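You operate a simulated robot arm through the tools that you are given. There is no shell and no other tool.

Carry out the task below with a simulated robot arm. There is one attempt and no reset: what you move stays moved.

## Task
Put things in order on the nozzle tester end of the back desk. At the end: the teal pin from the nozzle tester end of the back desk stands on top of the brown carton; the large red nozzle stands where the large blue nozzle stood; the white filter from the nozzle tester end of the back desk stands where the large red nozzle stood; the large blue nozzle stands on top of the grey block; whatever was shut is shut again. Leave all else as you found it, and nothing knocked over.
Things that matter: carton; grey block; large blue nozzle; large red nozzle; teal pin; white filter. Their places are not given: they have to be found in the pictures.

Only the result counts: the job must be done as asked and must still hold three seconds after the hand-in. Knocking over, shifting, dropping, spilling or breaking anything else fails it.

## Robot
A 7-joint arm with a two-finger parallel gripper, fixed in place. Base frame: the origin is on the floor under the middle of its stand, x ahead of it, y to its left, z up; the work surface is at about z = 0.75. Lengths are in m, angles in degrees, forces in N, time in s.
With the tool pointing down near the work surface it reaches from about 0.2 to 0.68 m from the base axis. Its first joint turns from -66.0 to 66.0 degrees. Payload 2.4 kg.
Tool frame: the origin (TCP) lies between the finger pads and is the grasp point; the fingertips stand 0.03 m ahead of it; z points along the fingers, y is the line along which they close. Largest opening 0.094 m; finger width 0.028, thickness 0.01; the body of the gripper, 0.05 by 0.096 m, starts 0.055 m behind the TCP.
Orientation is that of the tool frame in the base frame, as [roll, pitch, yaw] about the fixed x, y, z axes, in that order (R = Rz(yaw) Ry(pitch) Rx(roll)). With the fingers straight down and closing along the base's y, the tool's x points along the base's -x, its y along +y and its z along -z.

## Interface
- The arm moves only by the tool step_arm. Its argument "commands" is one flat list of numbers, 6 for each row, row after row: the shift along the base's x, y, z in mm, then the turn, a rotation vector about the base's x, y, z in rad. In form: [x, y, z, wx, wy, wz, x, y, z, wx, wy, wz, ...]. A call has 1 to 20 rows; each row shifts and turns the commanded pose from where the row before left it. "fingers" is the opening in per cent of the stroke, from 0 (shut) to 100 (fully open), set as the call begins (left out, the last holds). Rows are played at 5 a second. More than 0.05 m and 8.6 degrees between two rows, or a gripper value outside its range, and nothing of the call is played. Where a pose cannot be reached the arm comes as near as it can. A force on the tool above 40 N (or 10 N above the force at the start of the call, whichever is more), or a blocked arm, ends the call early, and 0.2 s more pass. The fingers move at their own pace (about 0.153 m/s each) and stop on an object; they squeeze with about 25 N. The grip force told is the motor's: it shows also when the fingers shut on nothing. Time passes only in rows, and 0.2 s behind the last, so rows that do not move let the fingers close. It gives the time, the measured TCP pose, the force on the tool (base axes), the opening and the grip force at its end, in the units of the frame above (readings bear some noise), with the torque about the TCP (base axes, N m) and any sound that the robot's microphone picked up, and new pictures: "pictures" is both (left out), scene, wrist or none.
- Cameras (640 x 400 px; columns grow to the right, rows downward): "scene" is fixed at [0.0391, 0.4871, 1.4223]; the picture's right is [-0.65, -0.76, 0.00], its down [-0.58, 0.49, -0.66] and it looks along [0.50, -0.42, -0.76] (base axes); focal length 344 px, centre (320, 200). "wrist" rides on the gripper at [0.076, 0.014, -0.102] in the tool frame; the picture's right is [-0.18, 0.98, 0.00], its down [-0.75, -0.14, -0.64] and it looks along [-0.63, -0.12, 0.77] (tool axes); focal length 243 px, centre (320, 200).
- locate(camera, pixels): for up to 12 pixels [column, row] of the newest picture of that camera ("zoom" is the newest enlarged one), the place [x, y, z] in the base frame of the surface seen there, good to about 0.003 m. It takes no simulated time.
- close_up(camera, box): a new picture of the part [left, top, right, bottom] of that camera's present view, enlarged. It takes no simulated time.
- job_done(): hands the job in; it is judged then, once.

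Leave the gripper open and the arm clear of the work at the hand-in unless told otherwise.

The tools are called as a command line: name --argument value ..., lists and objects as JSON in quotes. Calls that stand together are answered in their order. step_arm: Moves the arm, as the interface text tells. Its arguments: {"type":"object","properties":{"commands":{"type":"array","items":{"type":"number"}},"fingers":{"type":"number"},"pictures":{"type":"string","enum":["both","scene","wrist","none"]}},"required":["commands"]} The other tools are called the same way: locate (camera, pixels) gives the place of the surface under pixels of a picture; close_up (camera, box) takes an enlarged picture of a part of a camera's view; job_done () hands the job in.

At the start:

```text
t: 0.0
position: [0.3223, 0.3251, 1.0977]
tcp_rot: [180.0, 0.1, -180.0]
contact_force: [0.1, -0.1, -0.1]
ft_torque: [-0.02, -0.01, 0.0]
finger_gap: 0.0939
gripper_force: 0.1
```

scene: 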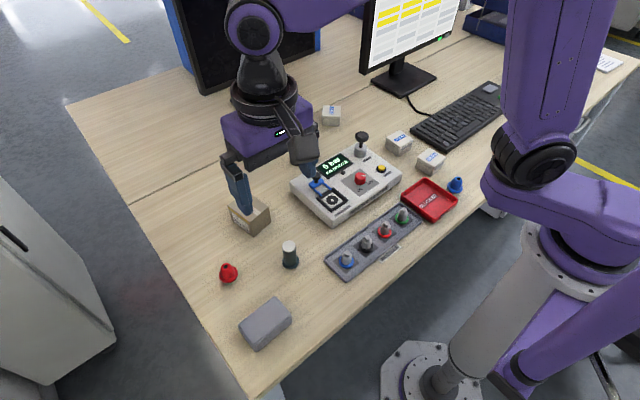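
wrist: 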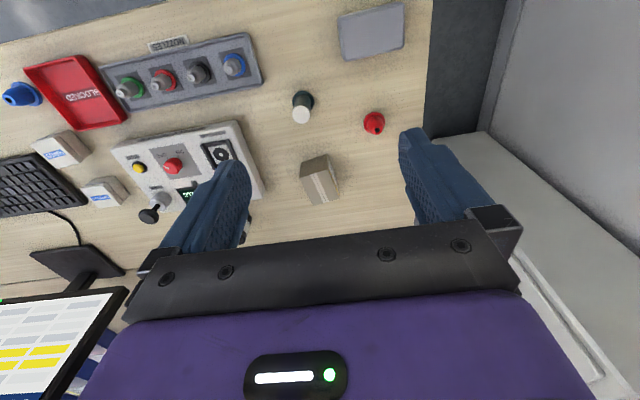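

I see the brown carton near (250,215), a red nozzle near (228,273), a dark and white piece near (290,254), a grey block near (265,323) and a blue nozzle near (455,185). I'll take close-ups to identify each one and find the teal pin.

close_up --camera "scene" --box '[190, 180, 350, 360]'

close_up --camera "scene" --box '[280, 90, 480, 290]'

close_up --camera "wrist" --box '[0, 0, 440, 250]'

```text
2.22 times, centred on (270, 270) of scene
```

zoom: 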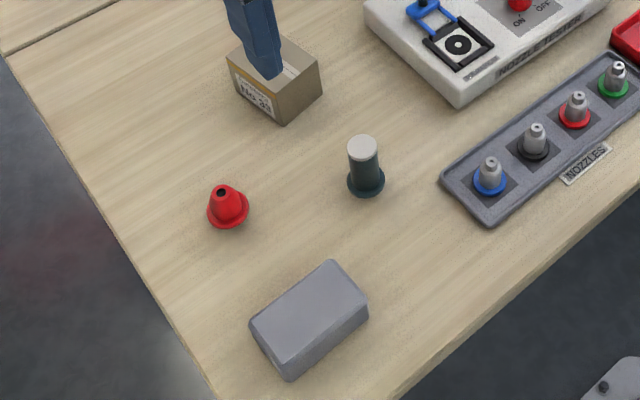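

```text
2.00 times, centred on (380, 190) of scene
```

zoom: 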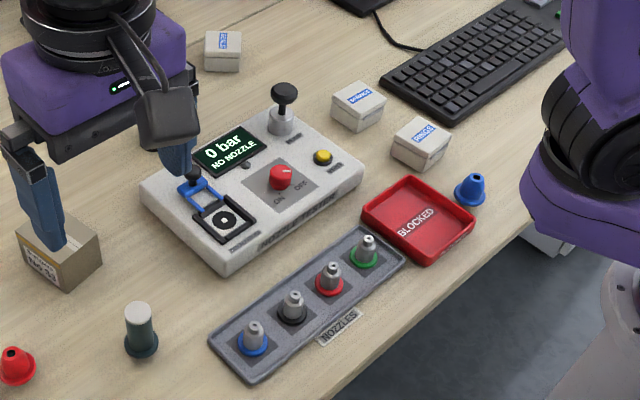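

```text
1.45 times, centred on (220, 125) of wrist
```

zoom: 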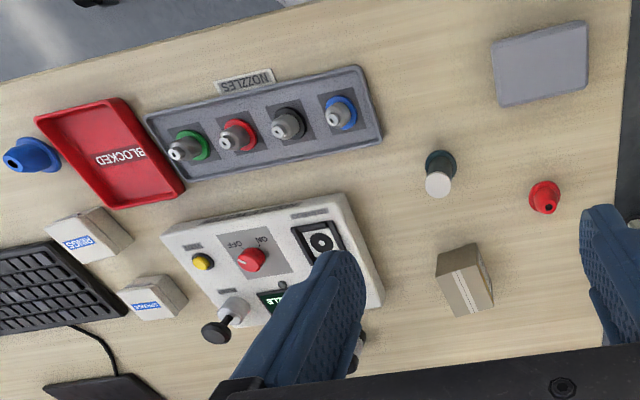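

The piece near (290,254) has a dark teal body and a pale top, so it may be two stacked parts. I'll zoom in on it, on the small labelled boxes and on the tester.

close_up --camera "scene" --box '[265, 230, 315, 280]'

close_up --camera "scene" --box '[375, 120, 475, 200]'

close_up --camera "scene" --box '[290, 100, 410, 230]'

close_up --camera "wrist" --box '[270, 70, 410, 220]'

```text
8.00 times, centred on (290, 255) of scene
```

zoom: 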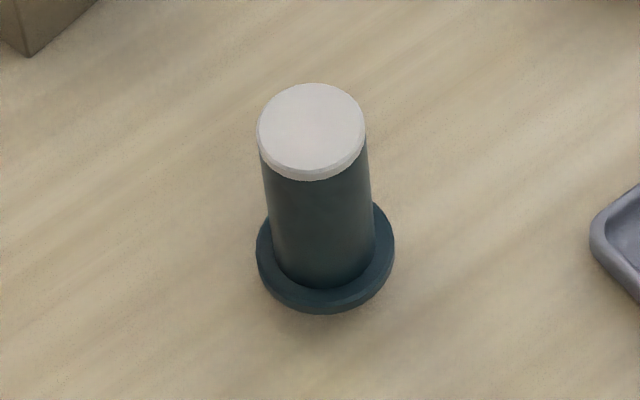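

```text
5.00 times, centred on (425, 160) of scene
```

zoom: 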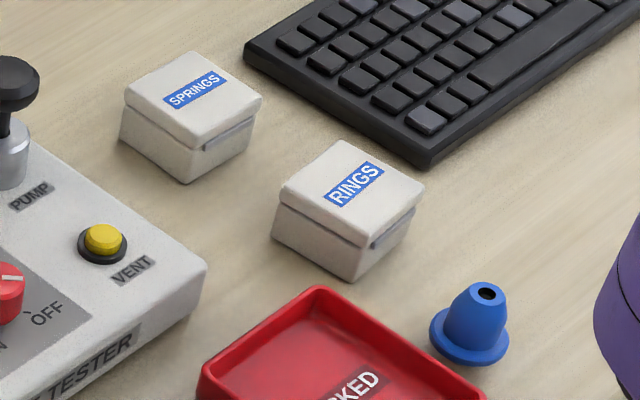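

```text
3.08 times, centred on (350, 165) of scene
```

zoom: 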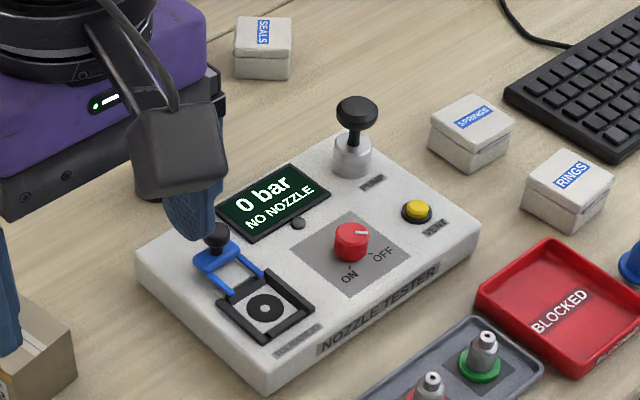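

```text
2.67 times, centred on (340, 145) of wrist
```

zoom: 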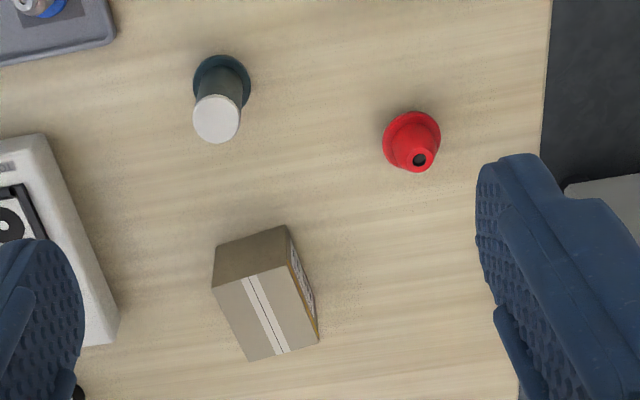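

The teal piece has a flange, a dark body and a white cap. I'll measure it and the other objects through the scene camera.

locate --camera "scene" --pixels '[[289, 246], [290, 260], [290, 268], [228, 267], [228, 282], [252, 213], [250, 235], [268, 312], [262, 345], [457, 179], [455, 192], [280, 262]]'

locate --camera "scene" --pixels '[[331, 108], [399, 138], [431, 157], [245, 377], [67, 103], [400, 265], [330, 203], [384, 230], [427, 205], [268, 300], [290, 310], [240, 325]]'

close_up --camera "scene" --box '[440, 0, 640, 100]'

close_up --camera "scene" --box '[0, 0, 240, 200]'

```text
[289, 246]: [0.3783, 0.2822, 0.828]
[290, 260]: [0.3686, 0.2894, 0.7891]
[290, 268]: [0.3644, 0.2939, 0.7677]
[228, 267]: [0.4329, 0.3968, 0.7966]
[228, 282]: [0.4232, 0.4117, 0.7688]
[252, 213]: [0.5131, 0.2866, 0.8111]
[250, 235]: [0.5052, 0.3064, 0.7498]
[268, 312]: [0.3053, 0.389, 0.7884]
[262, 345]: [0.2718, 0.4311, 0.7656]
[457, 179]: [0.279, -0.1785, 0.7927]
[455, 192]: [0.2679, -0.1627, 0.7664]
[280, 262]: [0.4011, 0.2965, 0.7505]
```

```text
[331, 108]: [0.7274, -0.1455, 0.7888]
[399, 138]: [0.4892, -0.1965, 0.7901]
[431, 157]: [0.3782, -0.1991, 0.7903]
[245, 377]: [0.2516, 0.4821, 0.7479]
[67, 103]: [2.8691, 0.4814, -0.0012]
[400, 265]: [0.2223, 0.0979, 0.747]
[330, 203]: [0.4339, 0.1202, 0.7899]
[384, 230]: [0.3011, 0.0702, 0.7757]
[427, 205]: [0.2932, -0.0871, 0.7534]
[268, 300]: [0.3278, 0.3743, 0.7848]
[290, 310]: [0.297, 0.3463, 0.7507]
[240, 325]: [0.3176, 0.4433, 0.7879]
```

```text
3.20 times, centred on (540, 50) of scene
```

zoom: 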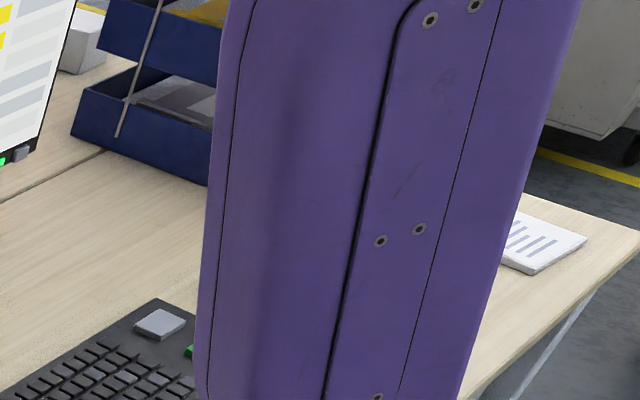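

```text
2.00 times, centred on (120, 100) of scene
```

zoom: 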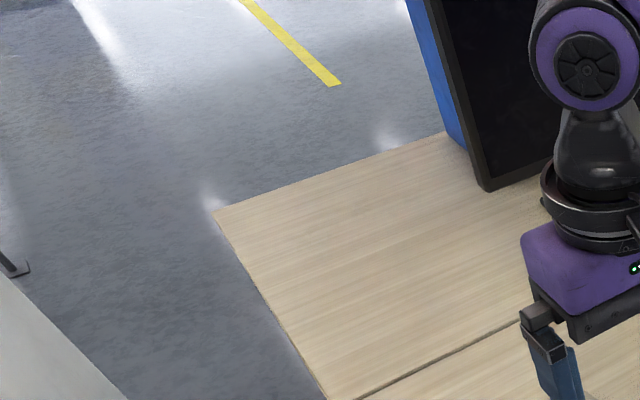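

The white top is at z≈0.828, which makes the piece about 78 mm tall. I'll lower the arm in steps and look at it closely with the wrist camera to see whether it is one part or two.

step_arm --commands '[-6, -4, -43, 0, 0, 0, -6, -4, -43, 0, 0, 0, -6, -4, -43, 0, 0, 0, -6, -5, -43, 0, 0, 0, -6, -5, -43, 0, 0, 0]' --fingers 100

```text
t: 1.2
position: [0.2924, 0.3046, 0.8848]
tcp_rot: [180.0, 0.0, -180.0]
contact_force: [0.3, 0.1, 1.0]
ft_torque: [-0.03, 0.03, -0.05]
finger_gap: 0.094
gripper_force: 0.1
```

scene: 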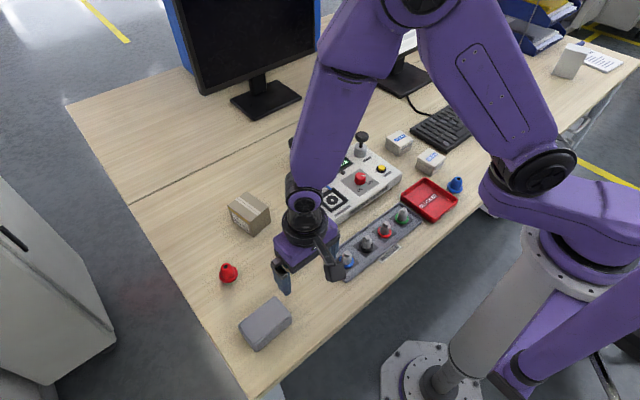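
wrist: 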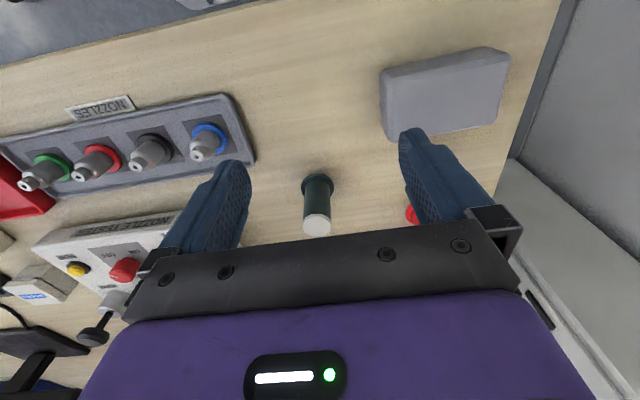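

The wrist picture is upside-down, with the flange at the top near (317,183) and the white cap at (317,224). I'll zoom in on the piece. The arm has also uncovered the brown carton in the scene view, and something else on the far right near (570,60).

close_up --camera "wrist" --box '[285, 160, 350, 245]'

close_up --camera "scene" --box '[520, 20, 640, 100]'

close_up --camera "scene" --box '[200, 180, 300, 290]'

```text
4.71 times, centred on (318, 202) of wrist
```

zoom: 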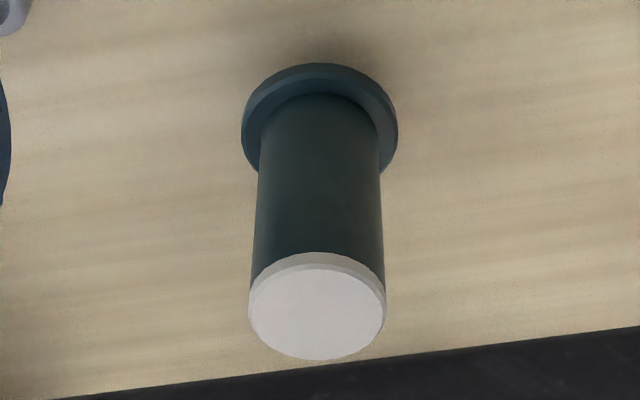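

```text
5.00 times, centred on (580, 60) of scene
```

zoom: 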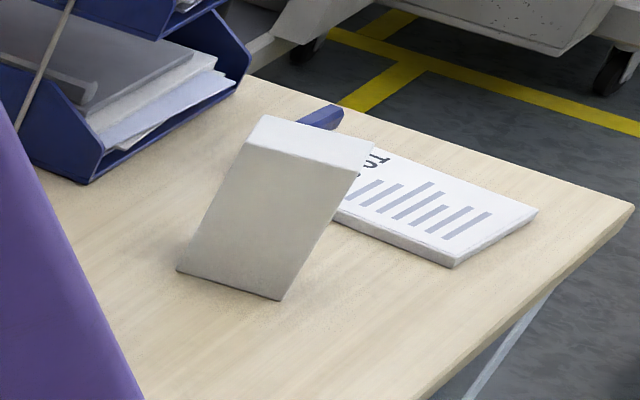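

```text
3.64 times, centred on (250, 235) of scene
```

zoom: 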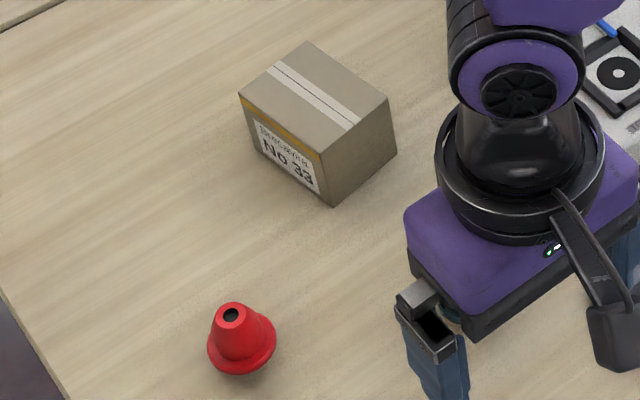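

The cap and body have nearly the same diameter, so the white cap could be the filter sitting on the teal pin. Before touching anything I'll record accurate positions, starting with a tight close-up of the blue nozzle.

close_up --camera "scene" --box '[425, 160, 485, 210]'

```text
8.00 times, centred on (455, 185) of scene
```

zoom: 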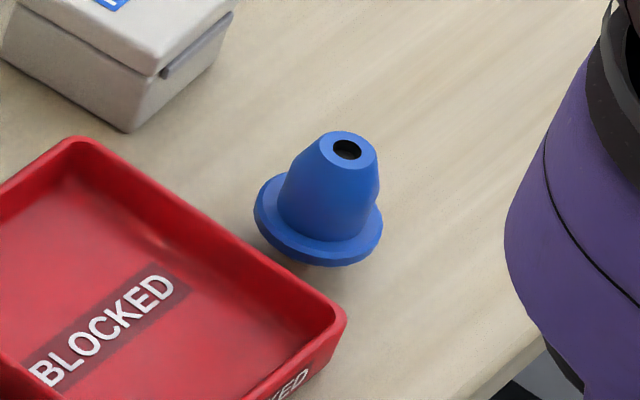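

The blue nozzle is clear here: the top hole is near zoom (347,148) and the flange spans zoom columns 255–382. I'll locate the rim, the flange and the nearby tray edge and box corner.

locate --camera "zoom" --pixels '[[347, 136], [326, 148], [372, 158], [352, 165], [260, 215], [378, 238], [325, 256], [300, 248], [75, 140], [340, 318], [125, 130], [270, 262]]'

close_up --camera "scene" --box '[198, 250, 258, 300]'

```text
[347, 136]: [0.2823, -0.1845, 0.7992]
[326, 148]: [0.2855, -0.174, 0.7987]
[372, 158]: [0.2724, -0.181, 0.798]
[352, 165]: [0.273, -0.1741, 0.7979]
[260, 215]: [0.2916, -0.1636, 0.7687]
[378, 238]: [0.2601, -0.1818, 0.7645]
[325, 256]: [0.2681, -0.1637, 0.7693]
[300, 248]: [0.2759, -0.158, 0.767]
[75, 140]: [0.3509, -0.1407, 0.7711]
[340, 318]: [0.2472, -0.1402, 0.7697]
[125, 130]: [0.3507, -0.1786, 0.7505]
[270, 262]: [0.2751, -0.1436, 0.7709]
```

```text
8.00 times, centred on (228, 275) of scene
```

zoom: 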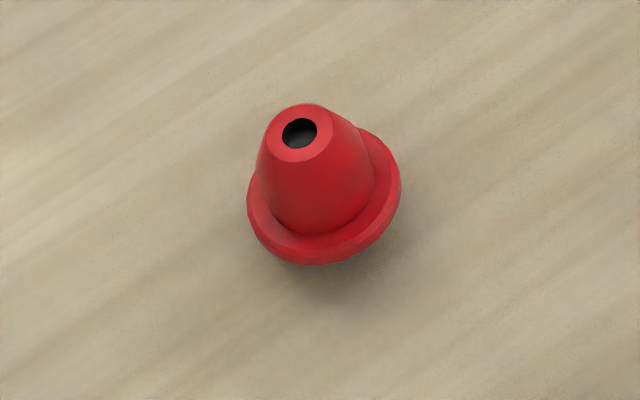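

Blue's top centre is about (0.278, -0.178, 0.799), and the tray wall sits at y≈-0.142. I'll close the fingers along x on that side so they stay clear of the tray. Next I'll locate the red nozzle's rim and flange.

locate --camera "zoom" --pixels '[[300, 109], [270, 140], [327, 140], [295, 158], [252, 205], [396, 190], [310, 258], [360, 240], [265, 235], [318, 225]]'

close_up --camera "scene" --box '[220, 285, 310, 360]'

```text
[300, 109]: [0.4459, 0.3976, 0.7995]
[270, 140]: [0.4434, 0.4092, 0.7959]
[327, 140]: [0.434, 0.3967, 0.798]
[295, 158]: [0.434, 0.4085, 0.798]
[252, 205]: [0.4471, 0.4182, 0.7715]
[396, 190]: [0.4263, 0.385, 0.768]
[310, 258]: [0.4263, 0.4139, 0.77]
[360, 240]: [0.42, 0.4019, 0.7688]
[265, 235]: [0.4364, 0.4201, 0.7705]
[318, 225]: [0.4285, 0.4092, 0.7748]
```

```text
5.33 times, centred on (265, 322) of scene
```

zoom: 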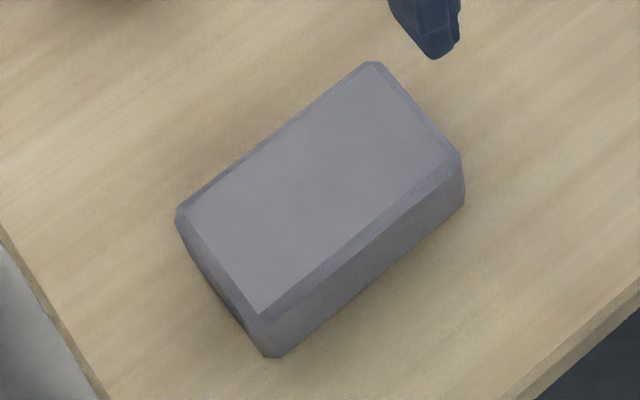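

Red's centre comes out at about (0.439, 0.402). Next I'll locate the grey block's top corners at zoom (375,72), (452,160), (262,312) and (187,217), plus its centre.

locate --camera "zoom" --pixels '[[375, 76], [444, 160], [264, 306], [192, 220], [318, 190], [372, 63], [462, 157], [180, 212], [275, 350], [462, 200]]'

close_up --camera "scene" --box '[215, 180, 285, 245]'

```text
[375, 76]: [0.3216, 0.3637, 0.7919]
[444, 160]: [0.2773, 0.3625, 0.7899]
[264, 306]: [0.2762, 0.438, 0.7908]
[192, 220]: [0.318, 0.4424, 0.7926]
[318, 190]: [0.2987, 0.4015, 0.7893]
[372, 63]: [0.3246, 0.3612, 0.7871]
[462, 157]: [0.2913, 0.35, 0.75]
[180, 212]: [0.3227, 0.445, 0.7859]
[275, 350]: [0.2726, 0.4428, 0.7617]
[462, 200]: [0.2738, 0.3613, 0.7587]
```

```text
6.15 times, centred on (250, 212) of scene
```

zoom: 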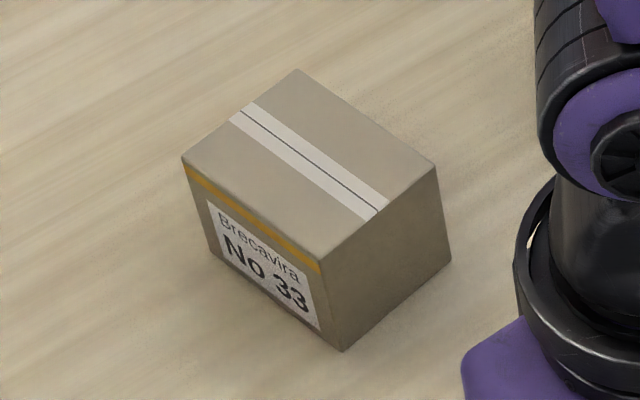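

The grey block's top centre is about (0.298, 0.402) at z≈0.790. Next are the carton's top corners at zoom (299,70), (434,166), (322,258) and (185,160).

locate --camera "zoom" --pixels '[[299, 76], [428, 167], [322, 252], [191, 160], [310, 163], [342, 345], [448, 258], [215, 248]]'

close_up --camera "wrist" --box '[295, 170, 340, 240]'

```text
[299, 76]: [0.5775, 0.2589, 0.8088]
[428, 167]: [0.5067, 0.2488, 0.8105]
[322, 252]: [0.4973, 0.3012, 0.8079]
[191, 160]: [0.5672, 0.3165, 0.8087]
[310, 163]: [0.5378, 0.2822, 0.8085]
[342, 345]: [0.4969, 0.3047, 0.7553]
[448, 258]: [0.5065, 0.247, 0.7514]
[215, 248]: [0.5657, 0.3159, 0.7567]
```

```text
5.71 times, centred on (318, 205) of wrist
```

zoom: 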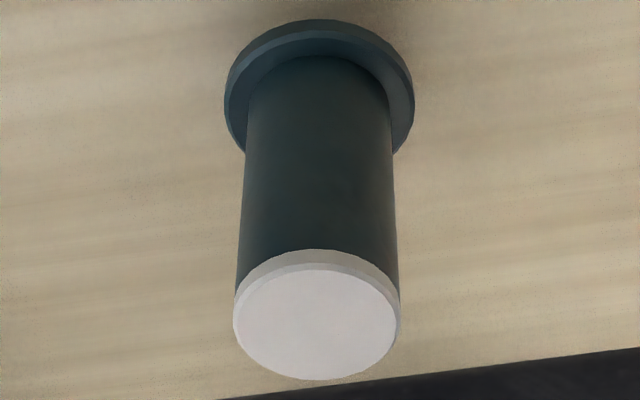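

The carton's top centre is about (0.537, 0.281, 0.8085). Next I'll locate points down the teal and white piece in this wrist zoom to get the heights of the cap, body and flange.

locate --camera "zoom" --pixels '[[316, 322], [316, 372], [240, 318], [394, 318], [315, 275], [315, 262], [315, 255], [315, 245], [315, 235], [318, 150], [318, 70], [318, 45]]'

```text
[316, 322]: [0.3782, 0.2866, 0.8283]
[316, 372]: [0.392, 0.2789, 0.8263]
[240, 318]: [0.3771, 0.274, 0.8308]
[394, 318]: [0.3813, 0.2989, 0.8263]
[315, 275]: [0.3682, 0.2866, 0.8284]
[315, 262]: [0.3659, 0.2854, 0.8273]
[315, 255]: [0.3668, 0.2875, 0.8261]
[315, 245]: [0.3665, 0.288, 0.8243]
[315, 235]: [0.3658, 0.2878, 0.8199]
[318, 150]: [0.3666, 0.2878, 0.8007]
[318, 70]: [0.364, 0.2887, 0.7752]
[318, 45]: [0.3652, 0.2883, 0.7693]
```

The piece has its axis at about (0.379, 0.2865), a radius of 13 mm and a white cap about 4 mm thick. I'll sort out that question later, because blue and red have to move first to free their spots. Now I'll raise the arm, swing it over to the blue nozzle and turn the tool -90° so the fingers close along x.

step_arm --commands '[0, 0, 40, 0, 0, 0, 0, 0, 40, 0, 0, 0, 0, 0, 35, 0, 0, 0, -1, -40, 0, 0, 0, -0.1309, -1, -40, 0, 0, 0, -0.1309, -1, -40, 0, 0, 0, -0.1309, -1, -40, 0, 0, 0, -0.1309, -1, -40, 0, 0, 0, -0.1309, -1, -40, 0, 0, 0, -0.1309, -1, -40, 0, 0, 0, -0.1309, -1, -40, 0, 0, 0, -0.1309, -1, -40, 0, 0, 0, -0.1309, -1, -40, 0, 0, 0, -0.1309, -2, -41, 0, 0, 0, -0.1309, -2, -41, 0, 0, 0, -0.1309]' --fingers 70

```text
t: 4.4
position: [0.2778, -0.178, 0.9989]
tcp_rot: [180.0, 0.0, 89.9]
contact_force: [0.3, 0.4, 0.2]
ft_torque: [0.0, 0.01, -0.01]
finger_gap: 0.0659
gripper_force: 0.0
```

scene: 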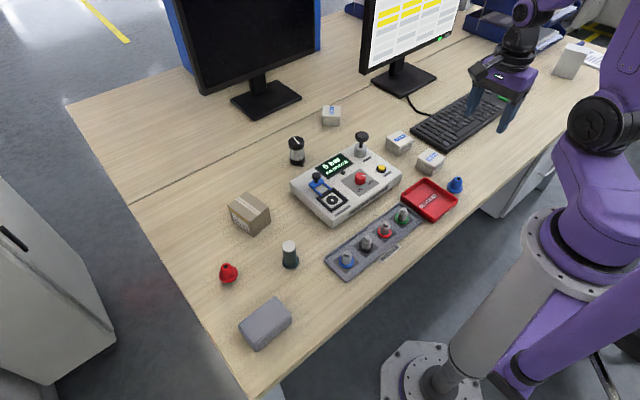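
wrist: 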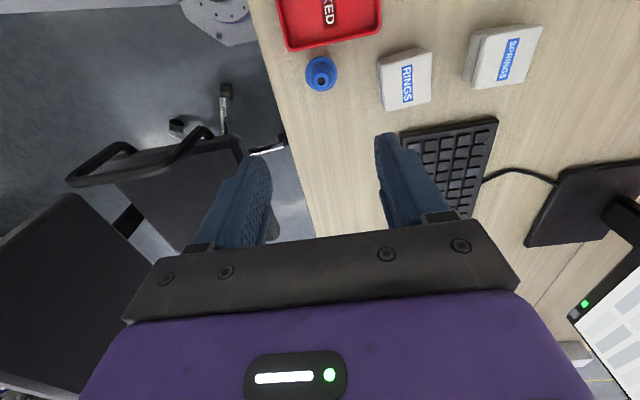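

With the arm away, a new dark and white object shows at scene (297,150), behind the tester. I'll zoom in on it and on the whole tester end.

close_up --camera "scene" --box '[275, 125, 325, 175]'

close_up --camera "scene" --box '[200, 90, 440, 290]'

locate --camera "scene" --pixels '[[297, 141], [297, 150], [297, 160], [296, 168]]'

```text
8.00 times, centred on (300, 150) of scene
```

zoom: 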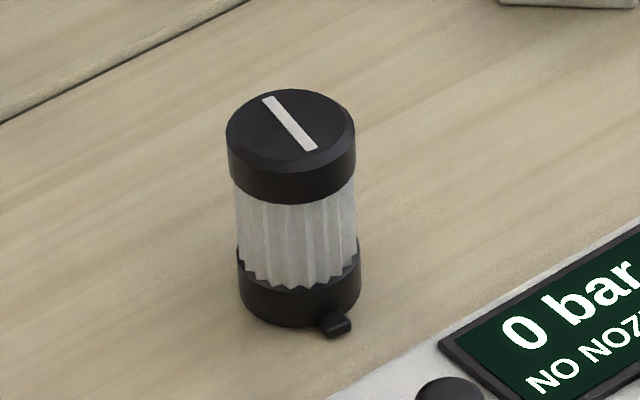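

```text
2.00 times, centred on (320, 190) of scene
```

zoom: 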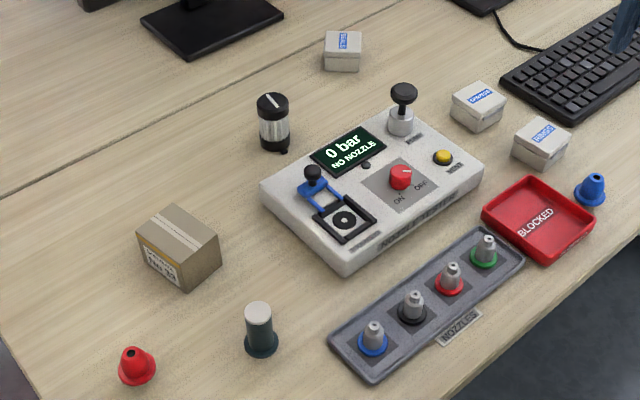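

```text
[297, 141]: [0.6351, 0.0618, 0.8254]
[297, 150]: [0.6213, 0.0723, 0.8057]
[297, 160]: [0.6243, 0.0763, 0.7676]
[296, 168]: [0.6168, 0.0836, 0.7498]
```

That settles it: the pleated cartridge at about (0.63, 0.066) is the white filter, and the teal piece is the pin. No box needs opening. Before descending on blue, I'll refine its position with a wrist close-up around (321,73).

close_up --camera "wrist" --box '[285, 40, 365, 105]'

close_up --camera "scene" --box '[425, 160, 485, 210]'

```text
6.15 times, centred on (325, 72) of wrist
```

zoom: 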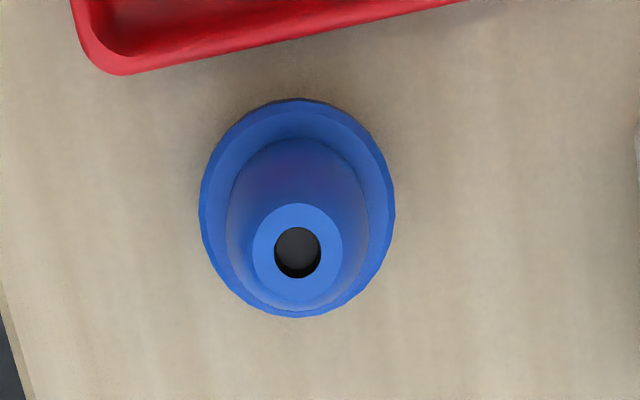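

```text
8.00 times, centred on (455, 185) of scene
```

zoom: 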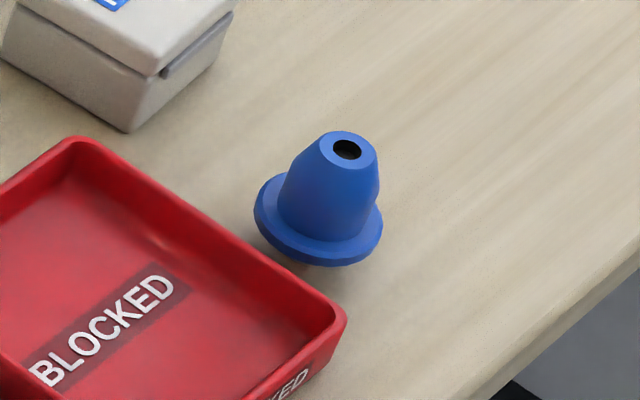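

I'll locate the blue nozzle's rim and flange edges through the wrist camera, using pixels converted from the first zoom.

locate --camera "wrist" --pixels '[[321.3, 74.5], [315.5, 81], [327.3, 81], [321.3, 87.5], [306.5, 72.5], [336, 73.3], [321.4, 57.5], [321.3, 90.3], [321.4, 53], [300, 75], [336.5, 43], [305, 51]]'

```text
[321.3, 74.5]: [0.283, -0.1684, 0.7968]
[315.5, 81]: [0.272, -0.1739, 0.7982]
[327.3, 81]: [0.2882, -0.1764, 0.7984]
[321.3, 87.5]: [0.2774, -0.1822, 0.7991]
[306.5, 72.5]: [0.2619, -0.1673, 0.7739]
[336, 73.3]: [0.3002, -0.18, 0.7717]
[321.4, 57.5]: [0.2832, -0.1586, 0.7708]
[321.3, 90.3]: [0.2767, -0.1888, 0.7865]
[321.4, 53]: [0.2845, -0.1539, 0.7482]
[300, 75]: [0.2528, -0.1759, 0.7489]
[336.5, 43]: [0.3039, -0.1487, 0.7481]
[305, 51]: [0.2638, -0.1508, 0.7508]
```

The two cameras agree on about (0.2795, -0.177) for blue's centre. The flange top is at z≈0.771 over a table at 0.749, so there may be a narrower stub beneath it. I'll check the lower flange edge in the current zoom.

locate --camera "zoom" --pixels '[[322, 244], [322, 250], [322, 256], [322, 260], [322, 263], [322, 266], [322, 270], [322, 276], [280, 245], [276, 250], [272, 254], [372, 258]]'

```text
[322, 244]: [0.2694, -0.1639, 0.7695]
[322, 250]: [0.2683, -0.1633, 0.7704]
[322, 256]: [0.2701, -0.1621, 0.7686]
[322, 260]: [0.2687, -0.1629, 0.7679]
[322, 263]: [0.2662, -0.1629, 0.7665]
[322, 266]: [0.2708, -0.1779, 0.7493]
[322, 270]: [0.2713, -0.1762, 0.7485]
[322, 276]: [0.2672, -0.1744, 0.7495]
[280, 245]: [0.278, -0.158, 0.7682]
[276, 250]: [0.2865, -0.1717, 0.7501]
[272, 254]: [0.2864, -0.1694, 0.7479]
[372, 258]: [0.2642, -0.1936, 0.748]
```

The ray just below the flange reaches the table almost under the nozzle's centre. So the nozzle stands on a narrow stub with its flange at z≈0.765–0.771, and I have to be gentle with it. I'll descend to z≈0.86, centred on (0.2795, -0.177), and look again.

step_arm --commands '[1, 1, -35, 0, 0, 0, 0.7, 0, -35, 0, 0, 0, 0, 0, -35, 0, 0, 0, 0, 0, -34, 0, 0, 0]'

```text
t: 5.4
position: [0.2807, -0.178, 0.8567]
tcp_rot: [179.9, 0.0, 90.0]
contact_force: [-0.4, 0.0, -0.5]
ft_torque: [0.01, -0.02, -0.01]
finger_gap: 0.0657
gripper_force: 0.1
```

scene: 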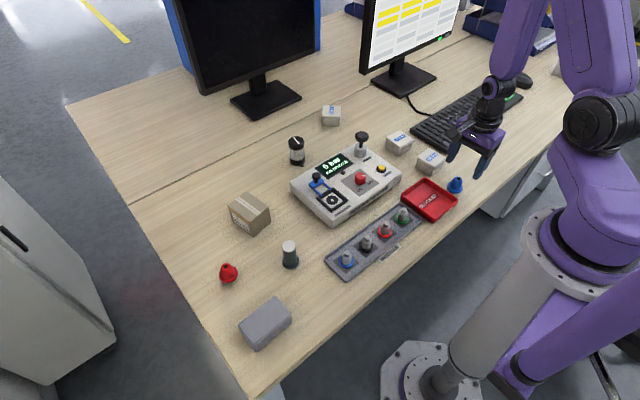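
wrist: 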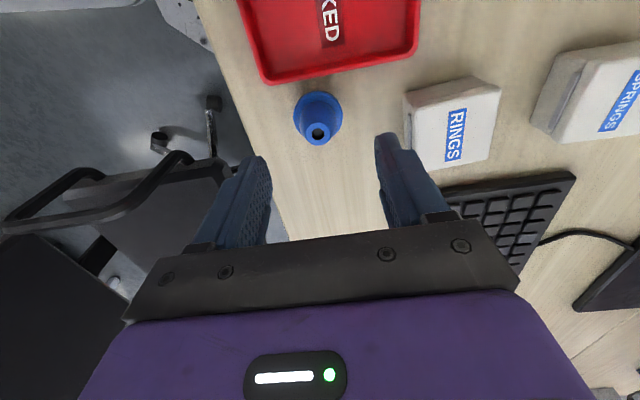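

I'm above the nozzle now, with the hole at wrist (319,133). I'll locate its rim and flange edges again from this closer view.

close_up --camera "wrist" --box '[280, 80, 360, 160]'

locate --camera "wrist" --pixels '[[318.7, 122.5], [310, 132], [328.5, 132], [319, 142], [294.5, 118], [342, 118], [319, 94], [296, 125], [341, 125], [304, 97], [335, 97]]'

```text
5.00 times, centred on (320, 120) of wrist
```

zoom: 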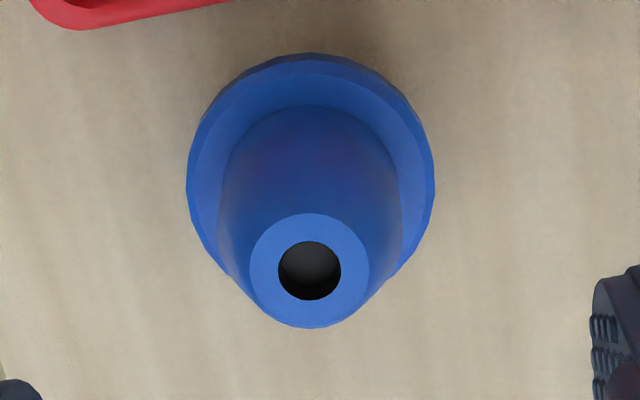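

```text
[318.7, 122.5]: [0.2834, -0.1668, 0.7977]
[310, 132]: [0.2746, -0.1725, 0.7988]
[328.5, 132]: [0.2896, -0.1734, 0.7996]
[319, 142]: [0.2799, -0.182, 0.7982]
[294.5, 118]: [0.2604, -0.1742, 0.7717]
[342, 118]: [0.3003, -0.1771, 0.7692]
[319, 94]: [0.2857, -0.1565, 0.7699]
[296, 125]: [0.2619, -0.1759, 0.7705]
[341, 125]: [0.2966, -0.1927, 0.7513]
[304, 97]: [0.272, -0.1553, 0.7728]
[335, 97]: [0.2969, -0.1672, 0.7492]
```

The flange centre is about (0.2808, -0.176). I'll shift about +0.8 mm in x and +2 mm in y, then descend to TCP z≈0.787 so the pads sit level with the flange.

step_arm --commands '[0.8, 2, -25, 0, 0, 0, 0, 0, -23, 0, 0, 0, 0, 0, -23, 0, 0, 0, 0, 0, 0, 0, 0, 0]'

```text
t: 6.4
position: [0.2815, -0.1752, 0.7881]
tcp_rot: [-179.9, 0.0, 90.1]
contact_force: [-0.2, -0.4, 0.0]
ft_torque: [0.0, 0.0, 0.0]
finger_gap: 0.0659
gripper_force: 0.1
```

scene: 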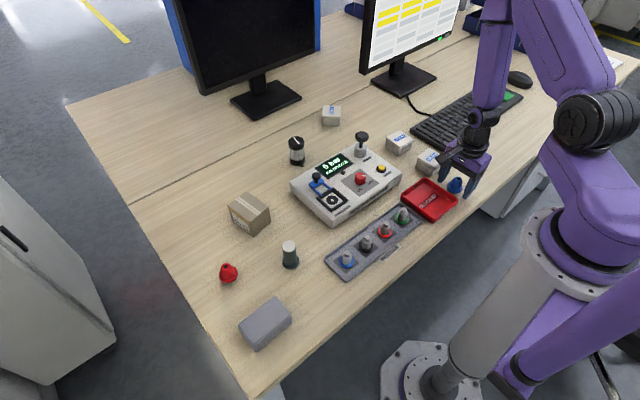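
wrist: 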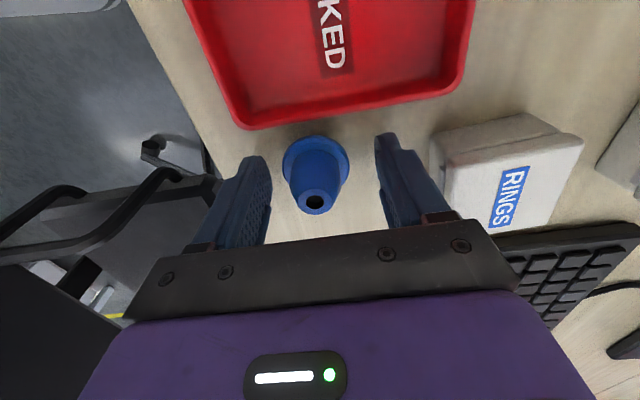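

The nozzle is between the fingers but may not be perfectly centred. I'll zoom in on the wrist view to compare the gap on each side before closing.

close_up --camera "wrist" --box '[230, 110, 410, 225]'

```text
3.48 times, centred on (320, 168) of wrist
```

zoom: 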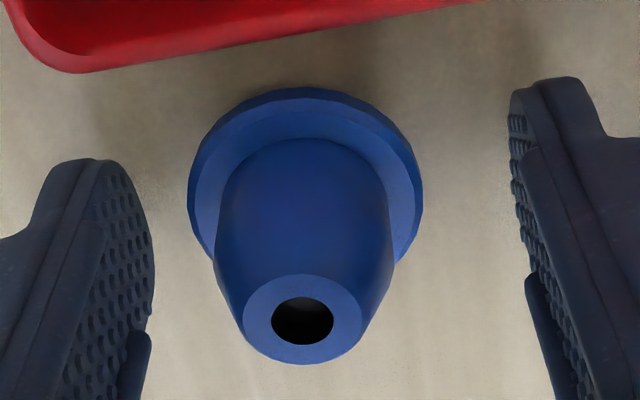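

I'll locate the flange edges, the finger faces and the nozzle top in this zoom to get the centring error directly.

locate --camera "zoom" --pixels '[[194, 195], [418, 195], [305, 95], [246, 320], [360, 320], [303, 278], [303, 360], [148, 250], [112, 175], [515, 115], [522, 180], [148, 280]]'

```text
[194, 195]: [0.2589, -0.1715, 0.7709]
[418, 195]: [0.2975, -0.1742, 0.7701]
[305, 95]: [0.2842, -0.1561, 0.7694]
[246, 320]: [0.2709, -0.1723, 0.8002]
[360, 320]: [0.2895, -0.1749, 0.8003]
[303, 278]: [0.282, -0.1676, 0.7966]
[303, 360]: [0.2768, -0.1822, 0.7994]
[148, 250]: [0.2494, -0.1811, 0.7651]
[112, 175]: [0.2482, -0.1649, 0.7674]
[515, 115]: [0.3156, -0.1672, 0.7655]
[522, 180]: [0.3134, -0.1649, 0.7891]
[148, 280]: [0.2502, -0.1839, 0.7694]
```

The finger faces are at x≈0.2494 and 0.3145, so their midpoint is 0.282, while the nozzle's centre is at about 0.2798. I'll shift -2 mm in x and narrow the opening to about 47 mm, then check again before gripping.

step_arm --commands '[-2, 0, 0, 0, 0, 0, 0, 0, 0, 0, 0, 0]' --pictures "none"

step_arm --commands '[0, 0, 0, 0, 0, 0, 0, 0, 0, 0, 0, 0]' --fingers 50 --pictures "wrist"

close_up --camera "wrist" --box '[230, 110, 410, 225]'

```text
t: 7.0
position: [0.2801, -0.1757, 0.788]
tcp_rot: [180.0, 0.0, 90.0]
contact_force: [-0.4, 0.4, -0.5]
ft_torque: [0.0, 0.02, 0.01]
finger_gap: 0.0659
gripper_force: 0.2
```

```text
t: 7.6
position: [0.2808, -0.1765, 0.7882]
tcp_rot: [180.0, -0.1, 90.0]
contact_force: [-0.3, -0.4, -0.1]
ft_torque: [-0.01, 0.0, 0.0]
finger_gap: 0.0469
gripper_force: 0.1
```

wrist: 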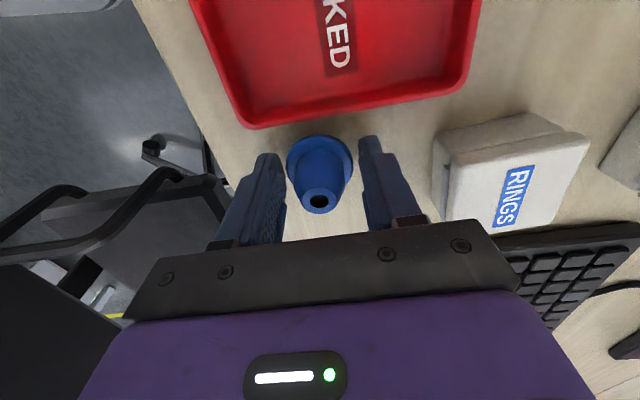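

```text
3.48 times, centred on (320, 168) of wrist
```

zoom: 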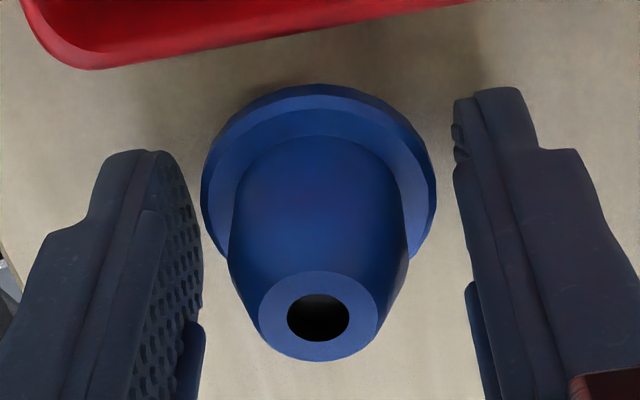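

I'll measure the gaps again now that the fingers are narrower.

locate --camera "zoom" --pixels '[[207, 190], [432, 190], [319, 92], [261, 318], [375, 318], [195, 220], [185, 190], [198, 250], [459, 150], [457, 175], [462, 120], [200, 280]]'

```text
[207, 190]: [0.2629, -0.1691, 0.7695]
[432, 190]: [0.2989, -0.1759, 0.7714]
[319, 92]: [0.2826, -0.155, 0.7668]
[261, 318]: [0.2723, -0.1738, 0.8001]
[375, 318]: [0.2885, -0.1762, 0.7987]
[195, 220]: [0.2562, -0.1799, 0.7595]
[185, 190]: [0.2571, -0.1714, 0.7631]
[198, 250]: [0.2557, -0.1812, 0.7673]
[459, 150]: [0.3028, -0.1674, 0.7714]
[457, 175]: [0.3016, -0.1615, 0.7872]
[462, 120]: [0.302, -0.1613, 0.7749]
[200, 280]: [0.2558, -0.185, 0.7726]
```

The finger midpoint is about 0.279 and the nozzle is at about 0.280, so it's centred to within the measuring noise. I'll close in two stages to be gentle.

step_arm --commands '[0.7, 0, 0, 0, 0, 0, 0, 0, 0, 0, 0, 0]' --fingers 45 --pictures "none"

step_arm --commands '[0, 0, 0, 0, 0, 0, 0, 0, 0, 0, 0, 0, 0, 0, 0, 0, 0, 0]' --fingers 0 --pictures "both"

close_up --camera "wrist" --box '[230, 110, 410, 225]'

```text
t: 8.2
position: [0.2815, -0.1756, 0.7875]
tcp_rot: [-179.9, 0.0, 90.0]
contact_force: [-0.3, -1.0, 0.3]
ft_torque: [0.02, 0.02, 0.03]
finger_gap: 0.0423
gripper_force: 0.0
```

```text
t: 9.0
position: [0.2807, -0.1757, 0.7879]
tcp_rot: [180.0, 0.0, 90.0]
contact_force: [-0.4, -0.5, -0.8]
ft_torque: [0.02, 0.0, 0.02]
finger_gap: 0.039
gripper_force: 25.1
```

scene: 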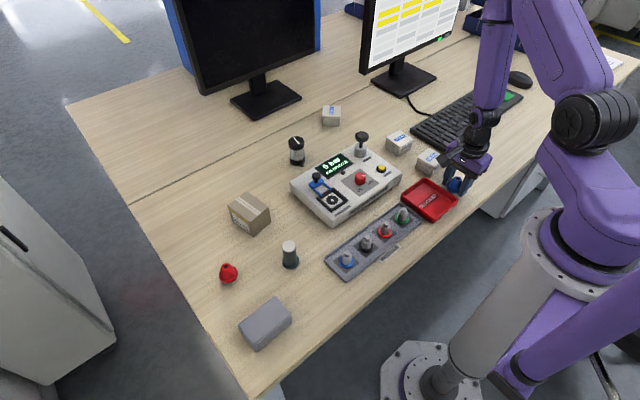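
wrist: 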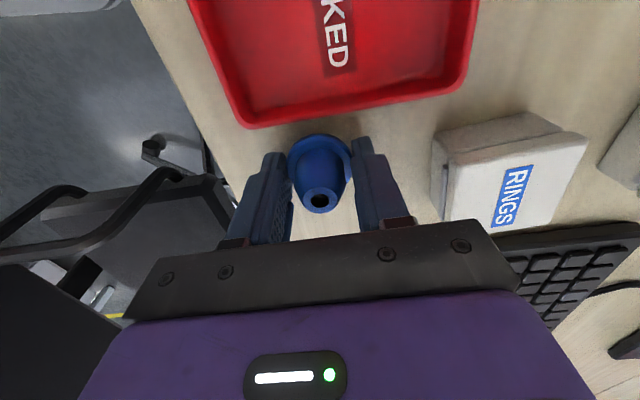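

```text
3.48 times, centred on (320, 168) of wrist
```

zoom: 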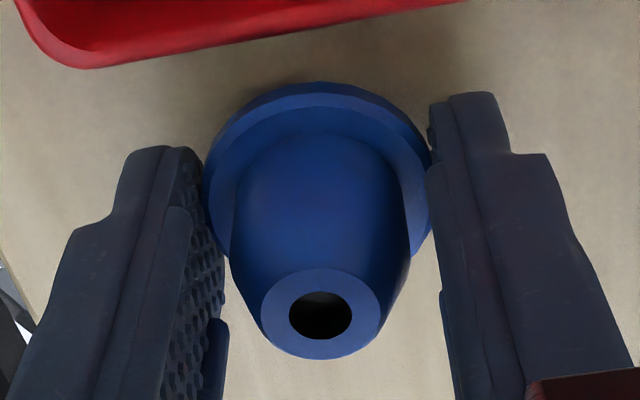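

Blue is gripped at 25 N with a 39 mm gap, and blue's original centre is about (0.281, -0.176) on a measured TCP of z=0.788. I'll lift it slowly and check that it hangs straight.

step_arm --commands '[0, 0, 5, 0, 0, 0, 0, 0, 10, 0, 0, 0, 0, 0, 20, 0, 0, 0, 0, 0, 25, 0, 0, 0, 0, 0, 30, 0, 0, 0, 0, 0, 30, 0, 0, 0]'

close_up --camera "wrist" --box '[230, 110, 410, 225]'

```text
t: 10.4
position: [0.2799, -0.1735, 0.9076]
tcp_rot: [-180.0, 0.1, 90.0]
contact_force: [-0.1, 0.0, -0.6]
ft_torque: [-0.02, 0.0, 0.03]
finger_gap: 0.0384
gripper_force: 25.2
```

scene: 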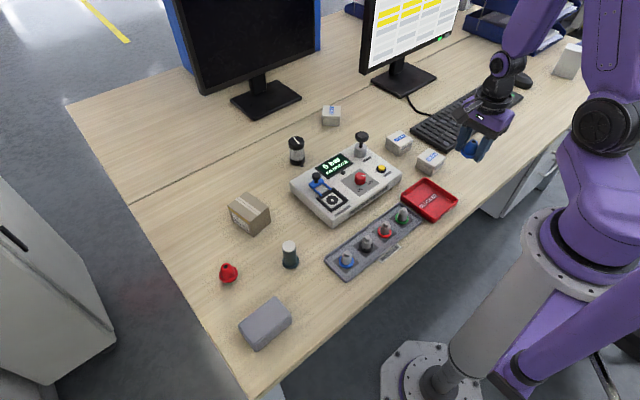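
wrist: 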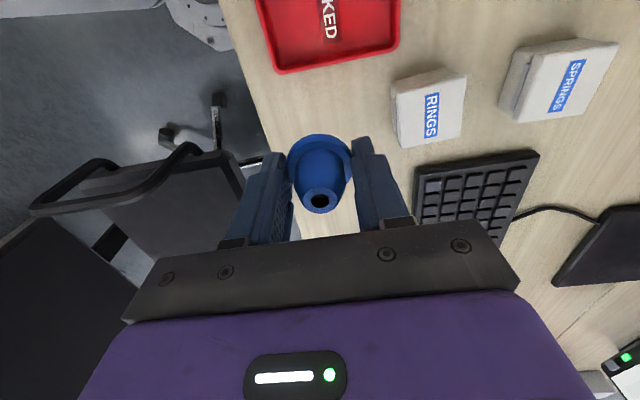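

```text
3.48 times, centred on (320, 168) of wrist
```

zoom: 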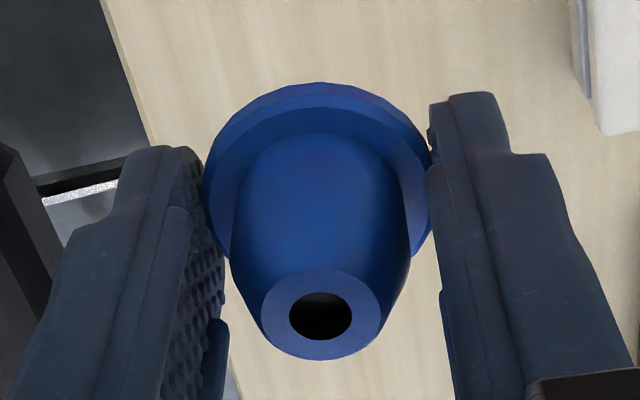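

The nozzle hangs straight and unchanged. I'll raise it and swing it over to the grey block at (0.298, 0.4015), turning the tool back +90° on the way.

step_arm --commands '[0, 0, 30, 0, 0, 0, 0, 0, 30, 0, 0, 0, 1, 38.5, 0, 0, 0, 0.10472, 1, 38.5, 0, 0, 0, 0.10472, 1, 38.5, 0, 0, 0, 0.10472, 1, 38.5, 0, 0, 0, 0.10472, 1, 38.5, 0, 0, 0, 0.10472, 1, 38.5, 0, 0, 0, 0.10472, 1, 38.5, 0, 0, 0, 0.10472, 1, 38.5, 0, 0, 0, 0.10472, 1, 38.5, 0, 0, 0, 0.10472, 1, 38.5, 0, 0, 0, 0.10472, 1, 38.5, 0, 0, 0, 0.10472, 1, 38.5, 0, 0, 0, 0.10472, 1, 38.5, 0, 0, 0, 0.10472, 2, 38.5, 0, 0, 0, 0.10472, 2, 38.5, 0, 0, 0, 0.10472, 0, 0, 0, 0, 0, 0]'

```text
t: 14.2
position: [0.2972, 0.4019, 0.9672]
tcp_rot: [-180.0, 0.1, 179.9]
contact_force: [-0.6, -0.3, -0.1]
ft_torque: [0.01, 0.0, 0.01]
finger_gap: 0.0386
gripper_force: 24.5
```

scene: 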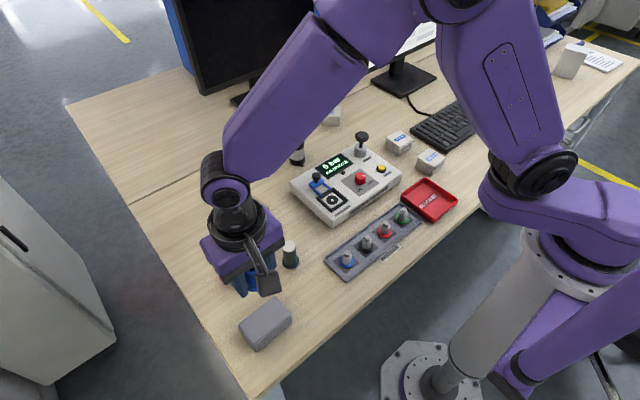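
wrist: 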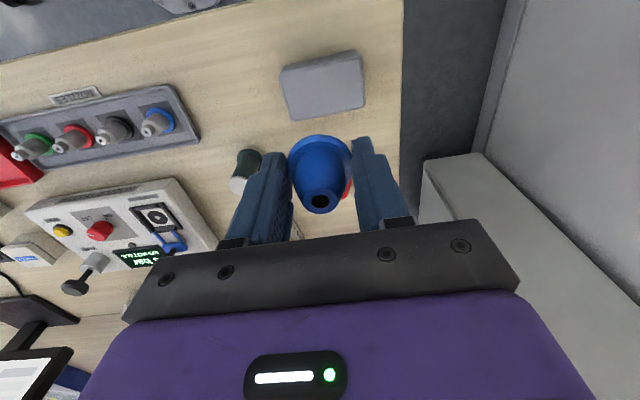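

I'm above the block. Before lowering, I'll check the block's position from the wrist view and the height of the cabinet beside the desk.

locate --camera "wrist" --pixels '[[281, 69], [360, 51], [365, 105], [291, 119], [324, 86], [435, 172], [480, 155], [500, 250], [243, 183], [245, 155]]'

locate --camera "scene" --pixels '[[265, 322], [30, 200], [100, 330], [289, 246]]'

```text
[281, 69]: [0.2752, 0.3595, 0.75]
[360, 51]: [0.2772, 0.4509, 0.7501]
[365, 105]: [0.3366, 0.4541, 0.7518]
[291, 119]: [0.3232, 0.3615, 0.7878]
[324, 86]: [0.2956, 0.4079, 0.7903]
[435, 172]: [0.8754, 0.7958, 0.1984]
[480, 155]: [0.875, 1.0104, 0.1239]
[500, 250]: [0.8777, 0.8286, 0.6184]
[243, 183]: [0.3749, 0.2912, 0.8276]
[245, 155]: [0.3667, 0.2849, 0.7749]
```

```text
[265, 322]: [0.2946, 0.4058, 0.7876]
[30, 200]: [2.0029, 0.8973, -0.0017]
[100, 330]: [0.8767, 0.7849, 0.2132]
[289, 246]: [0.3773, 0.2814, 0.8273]
```

The cabinet is well away and the block centre is confirmed at (0.298, 0.402). I'll lower to about 6 mm above the expected contact height.

step_arm --commands '[0.5, 0, -40, 0, 0, 0, 0, 0, -40, 0, 0, 0, 0, 0, -30, 0, 0, 0, 0, 0, -20, 0, 0, 0, 0, 0, 0, 0, 0, 0]'

close_up --camera "wrist" --box '[230, 90, 430, 225]'

close_up --camera "scene" --box '[210, 250, 330, 360]'

```text
t: 15.4
position: [0.2999, 0.4016, 0.8372]
tcp_rot: [-180.0, 0.0, -179.9]
contact_force: [-0.7, -0.2, -0.6]
ft_torque: [-0.01, -0.01, 0.01]
finger_gap: 0.0387
gripper_force: 25.3
```

scene: 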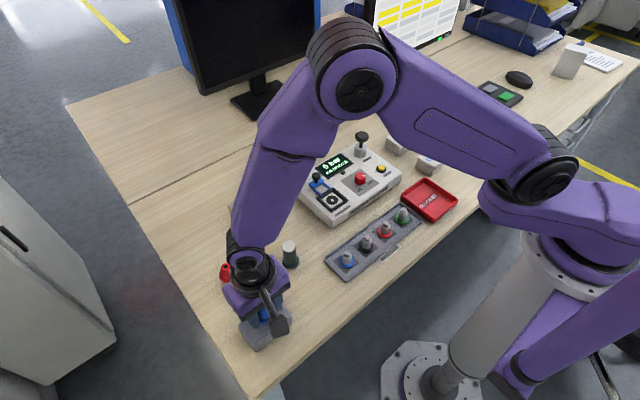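
wrist: 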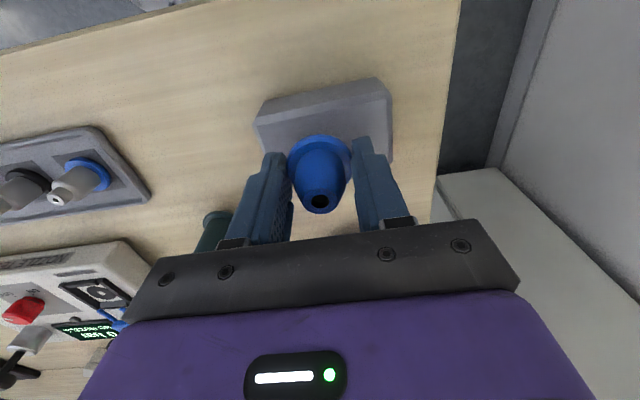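

```text
2.96 times, centred on (330, 158) of wrist
```

zoom: 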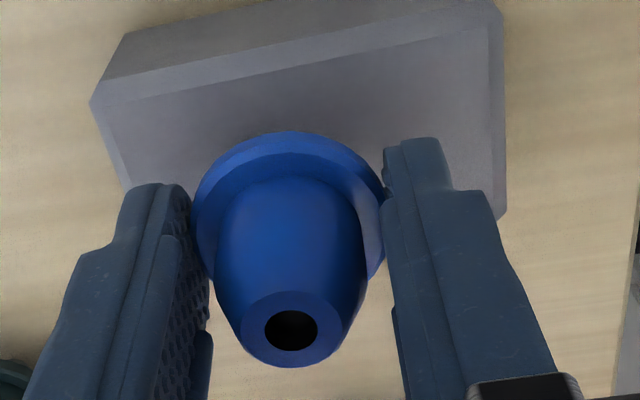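

```text
3.64 times, centred on (270, 305) of scene
```

zoom: 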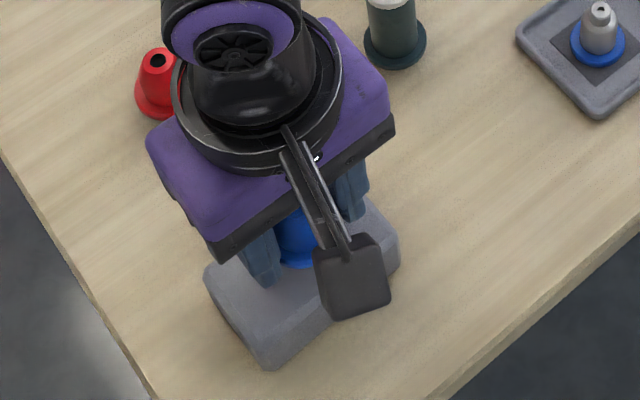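

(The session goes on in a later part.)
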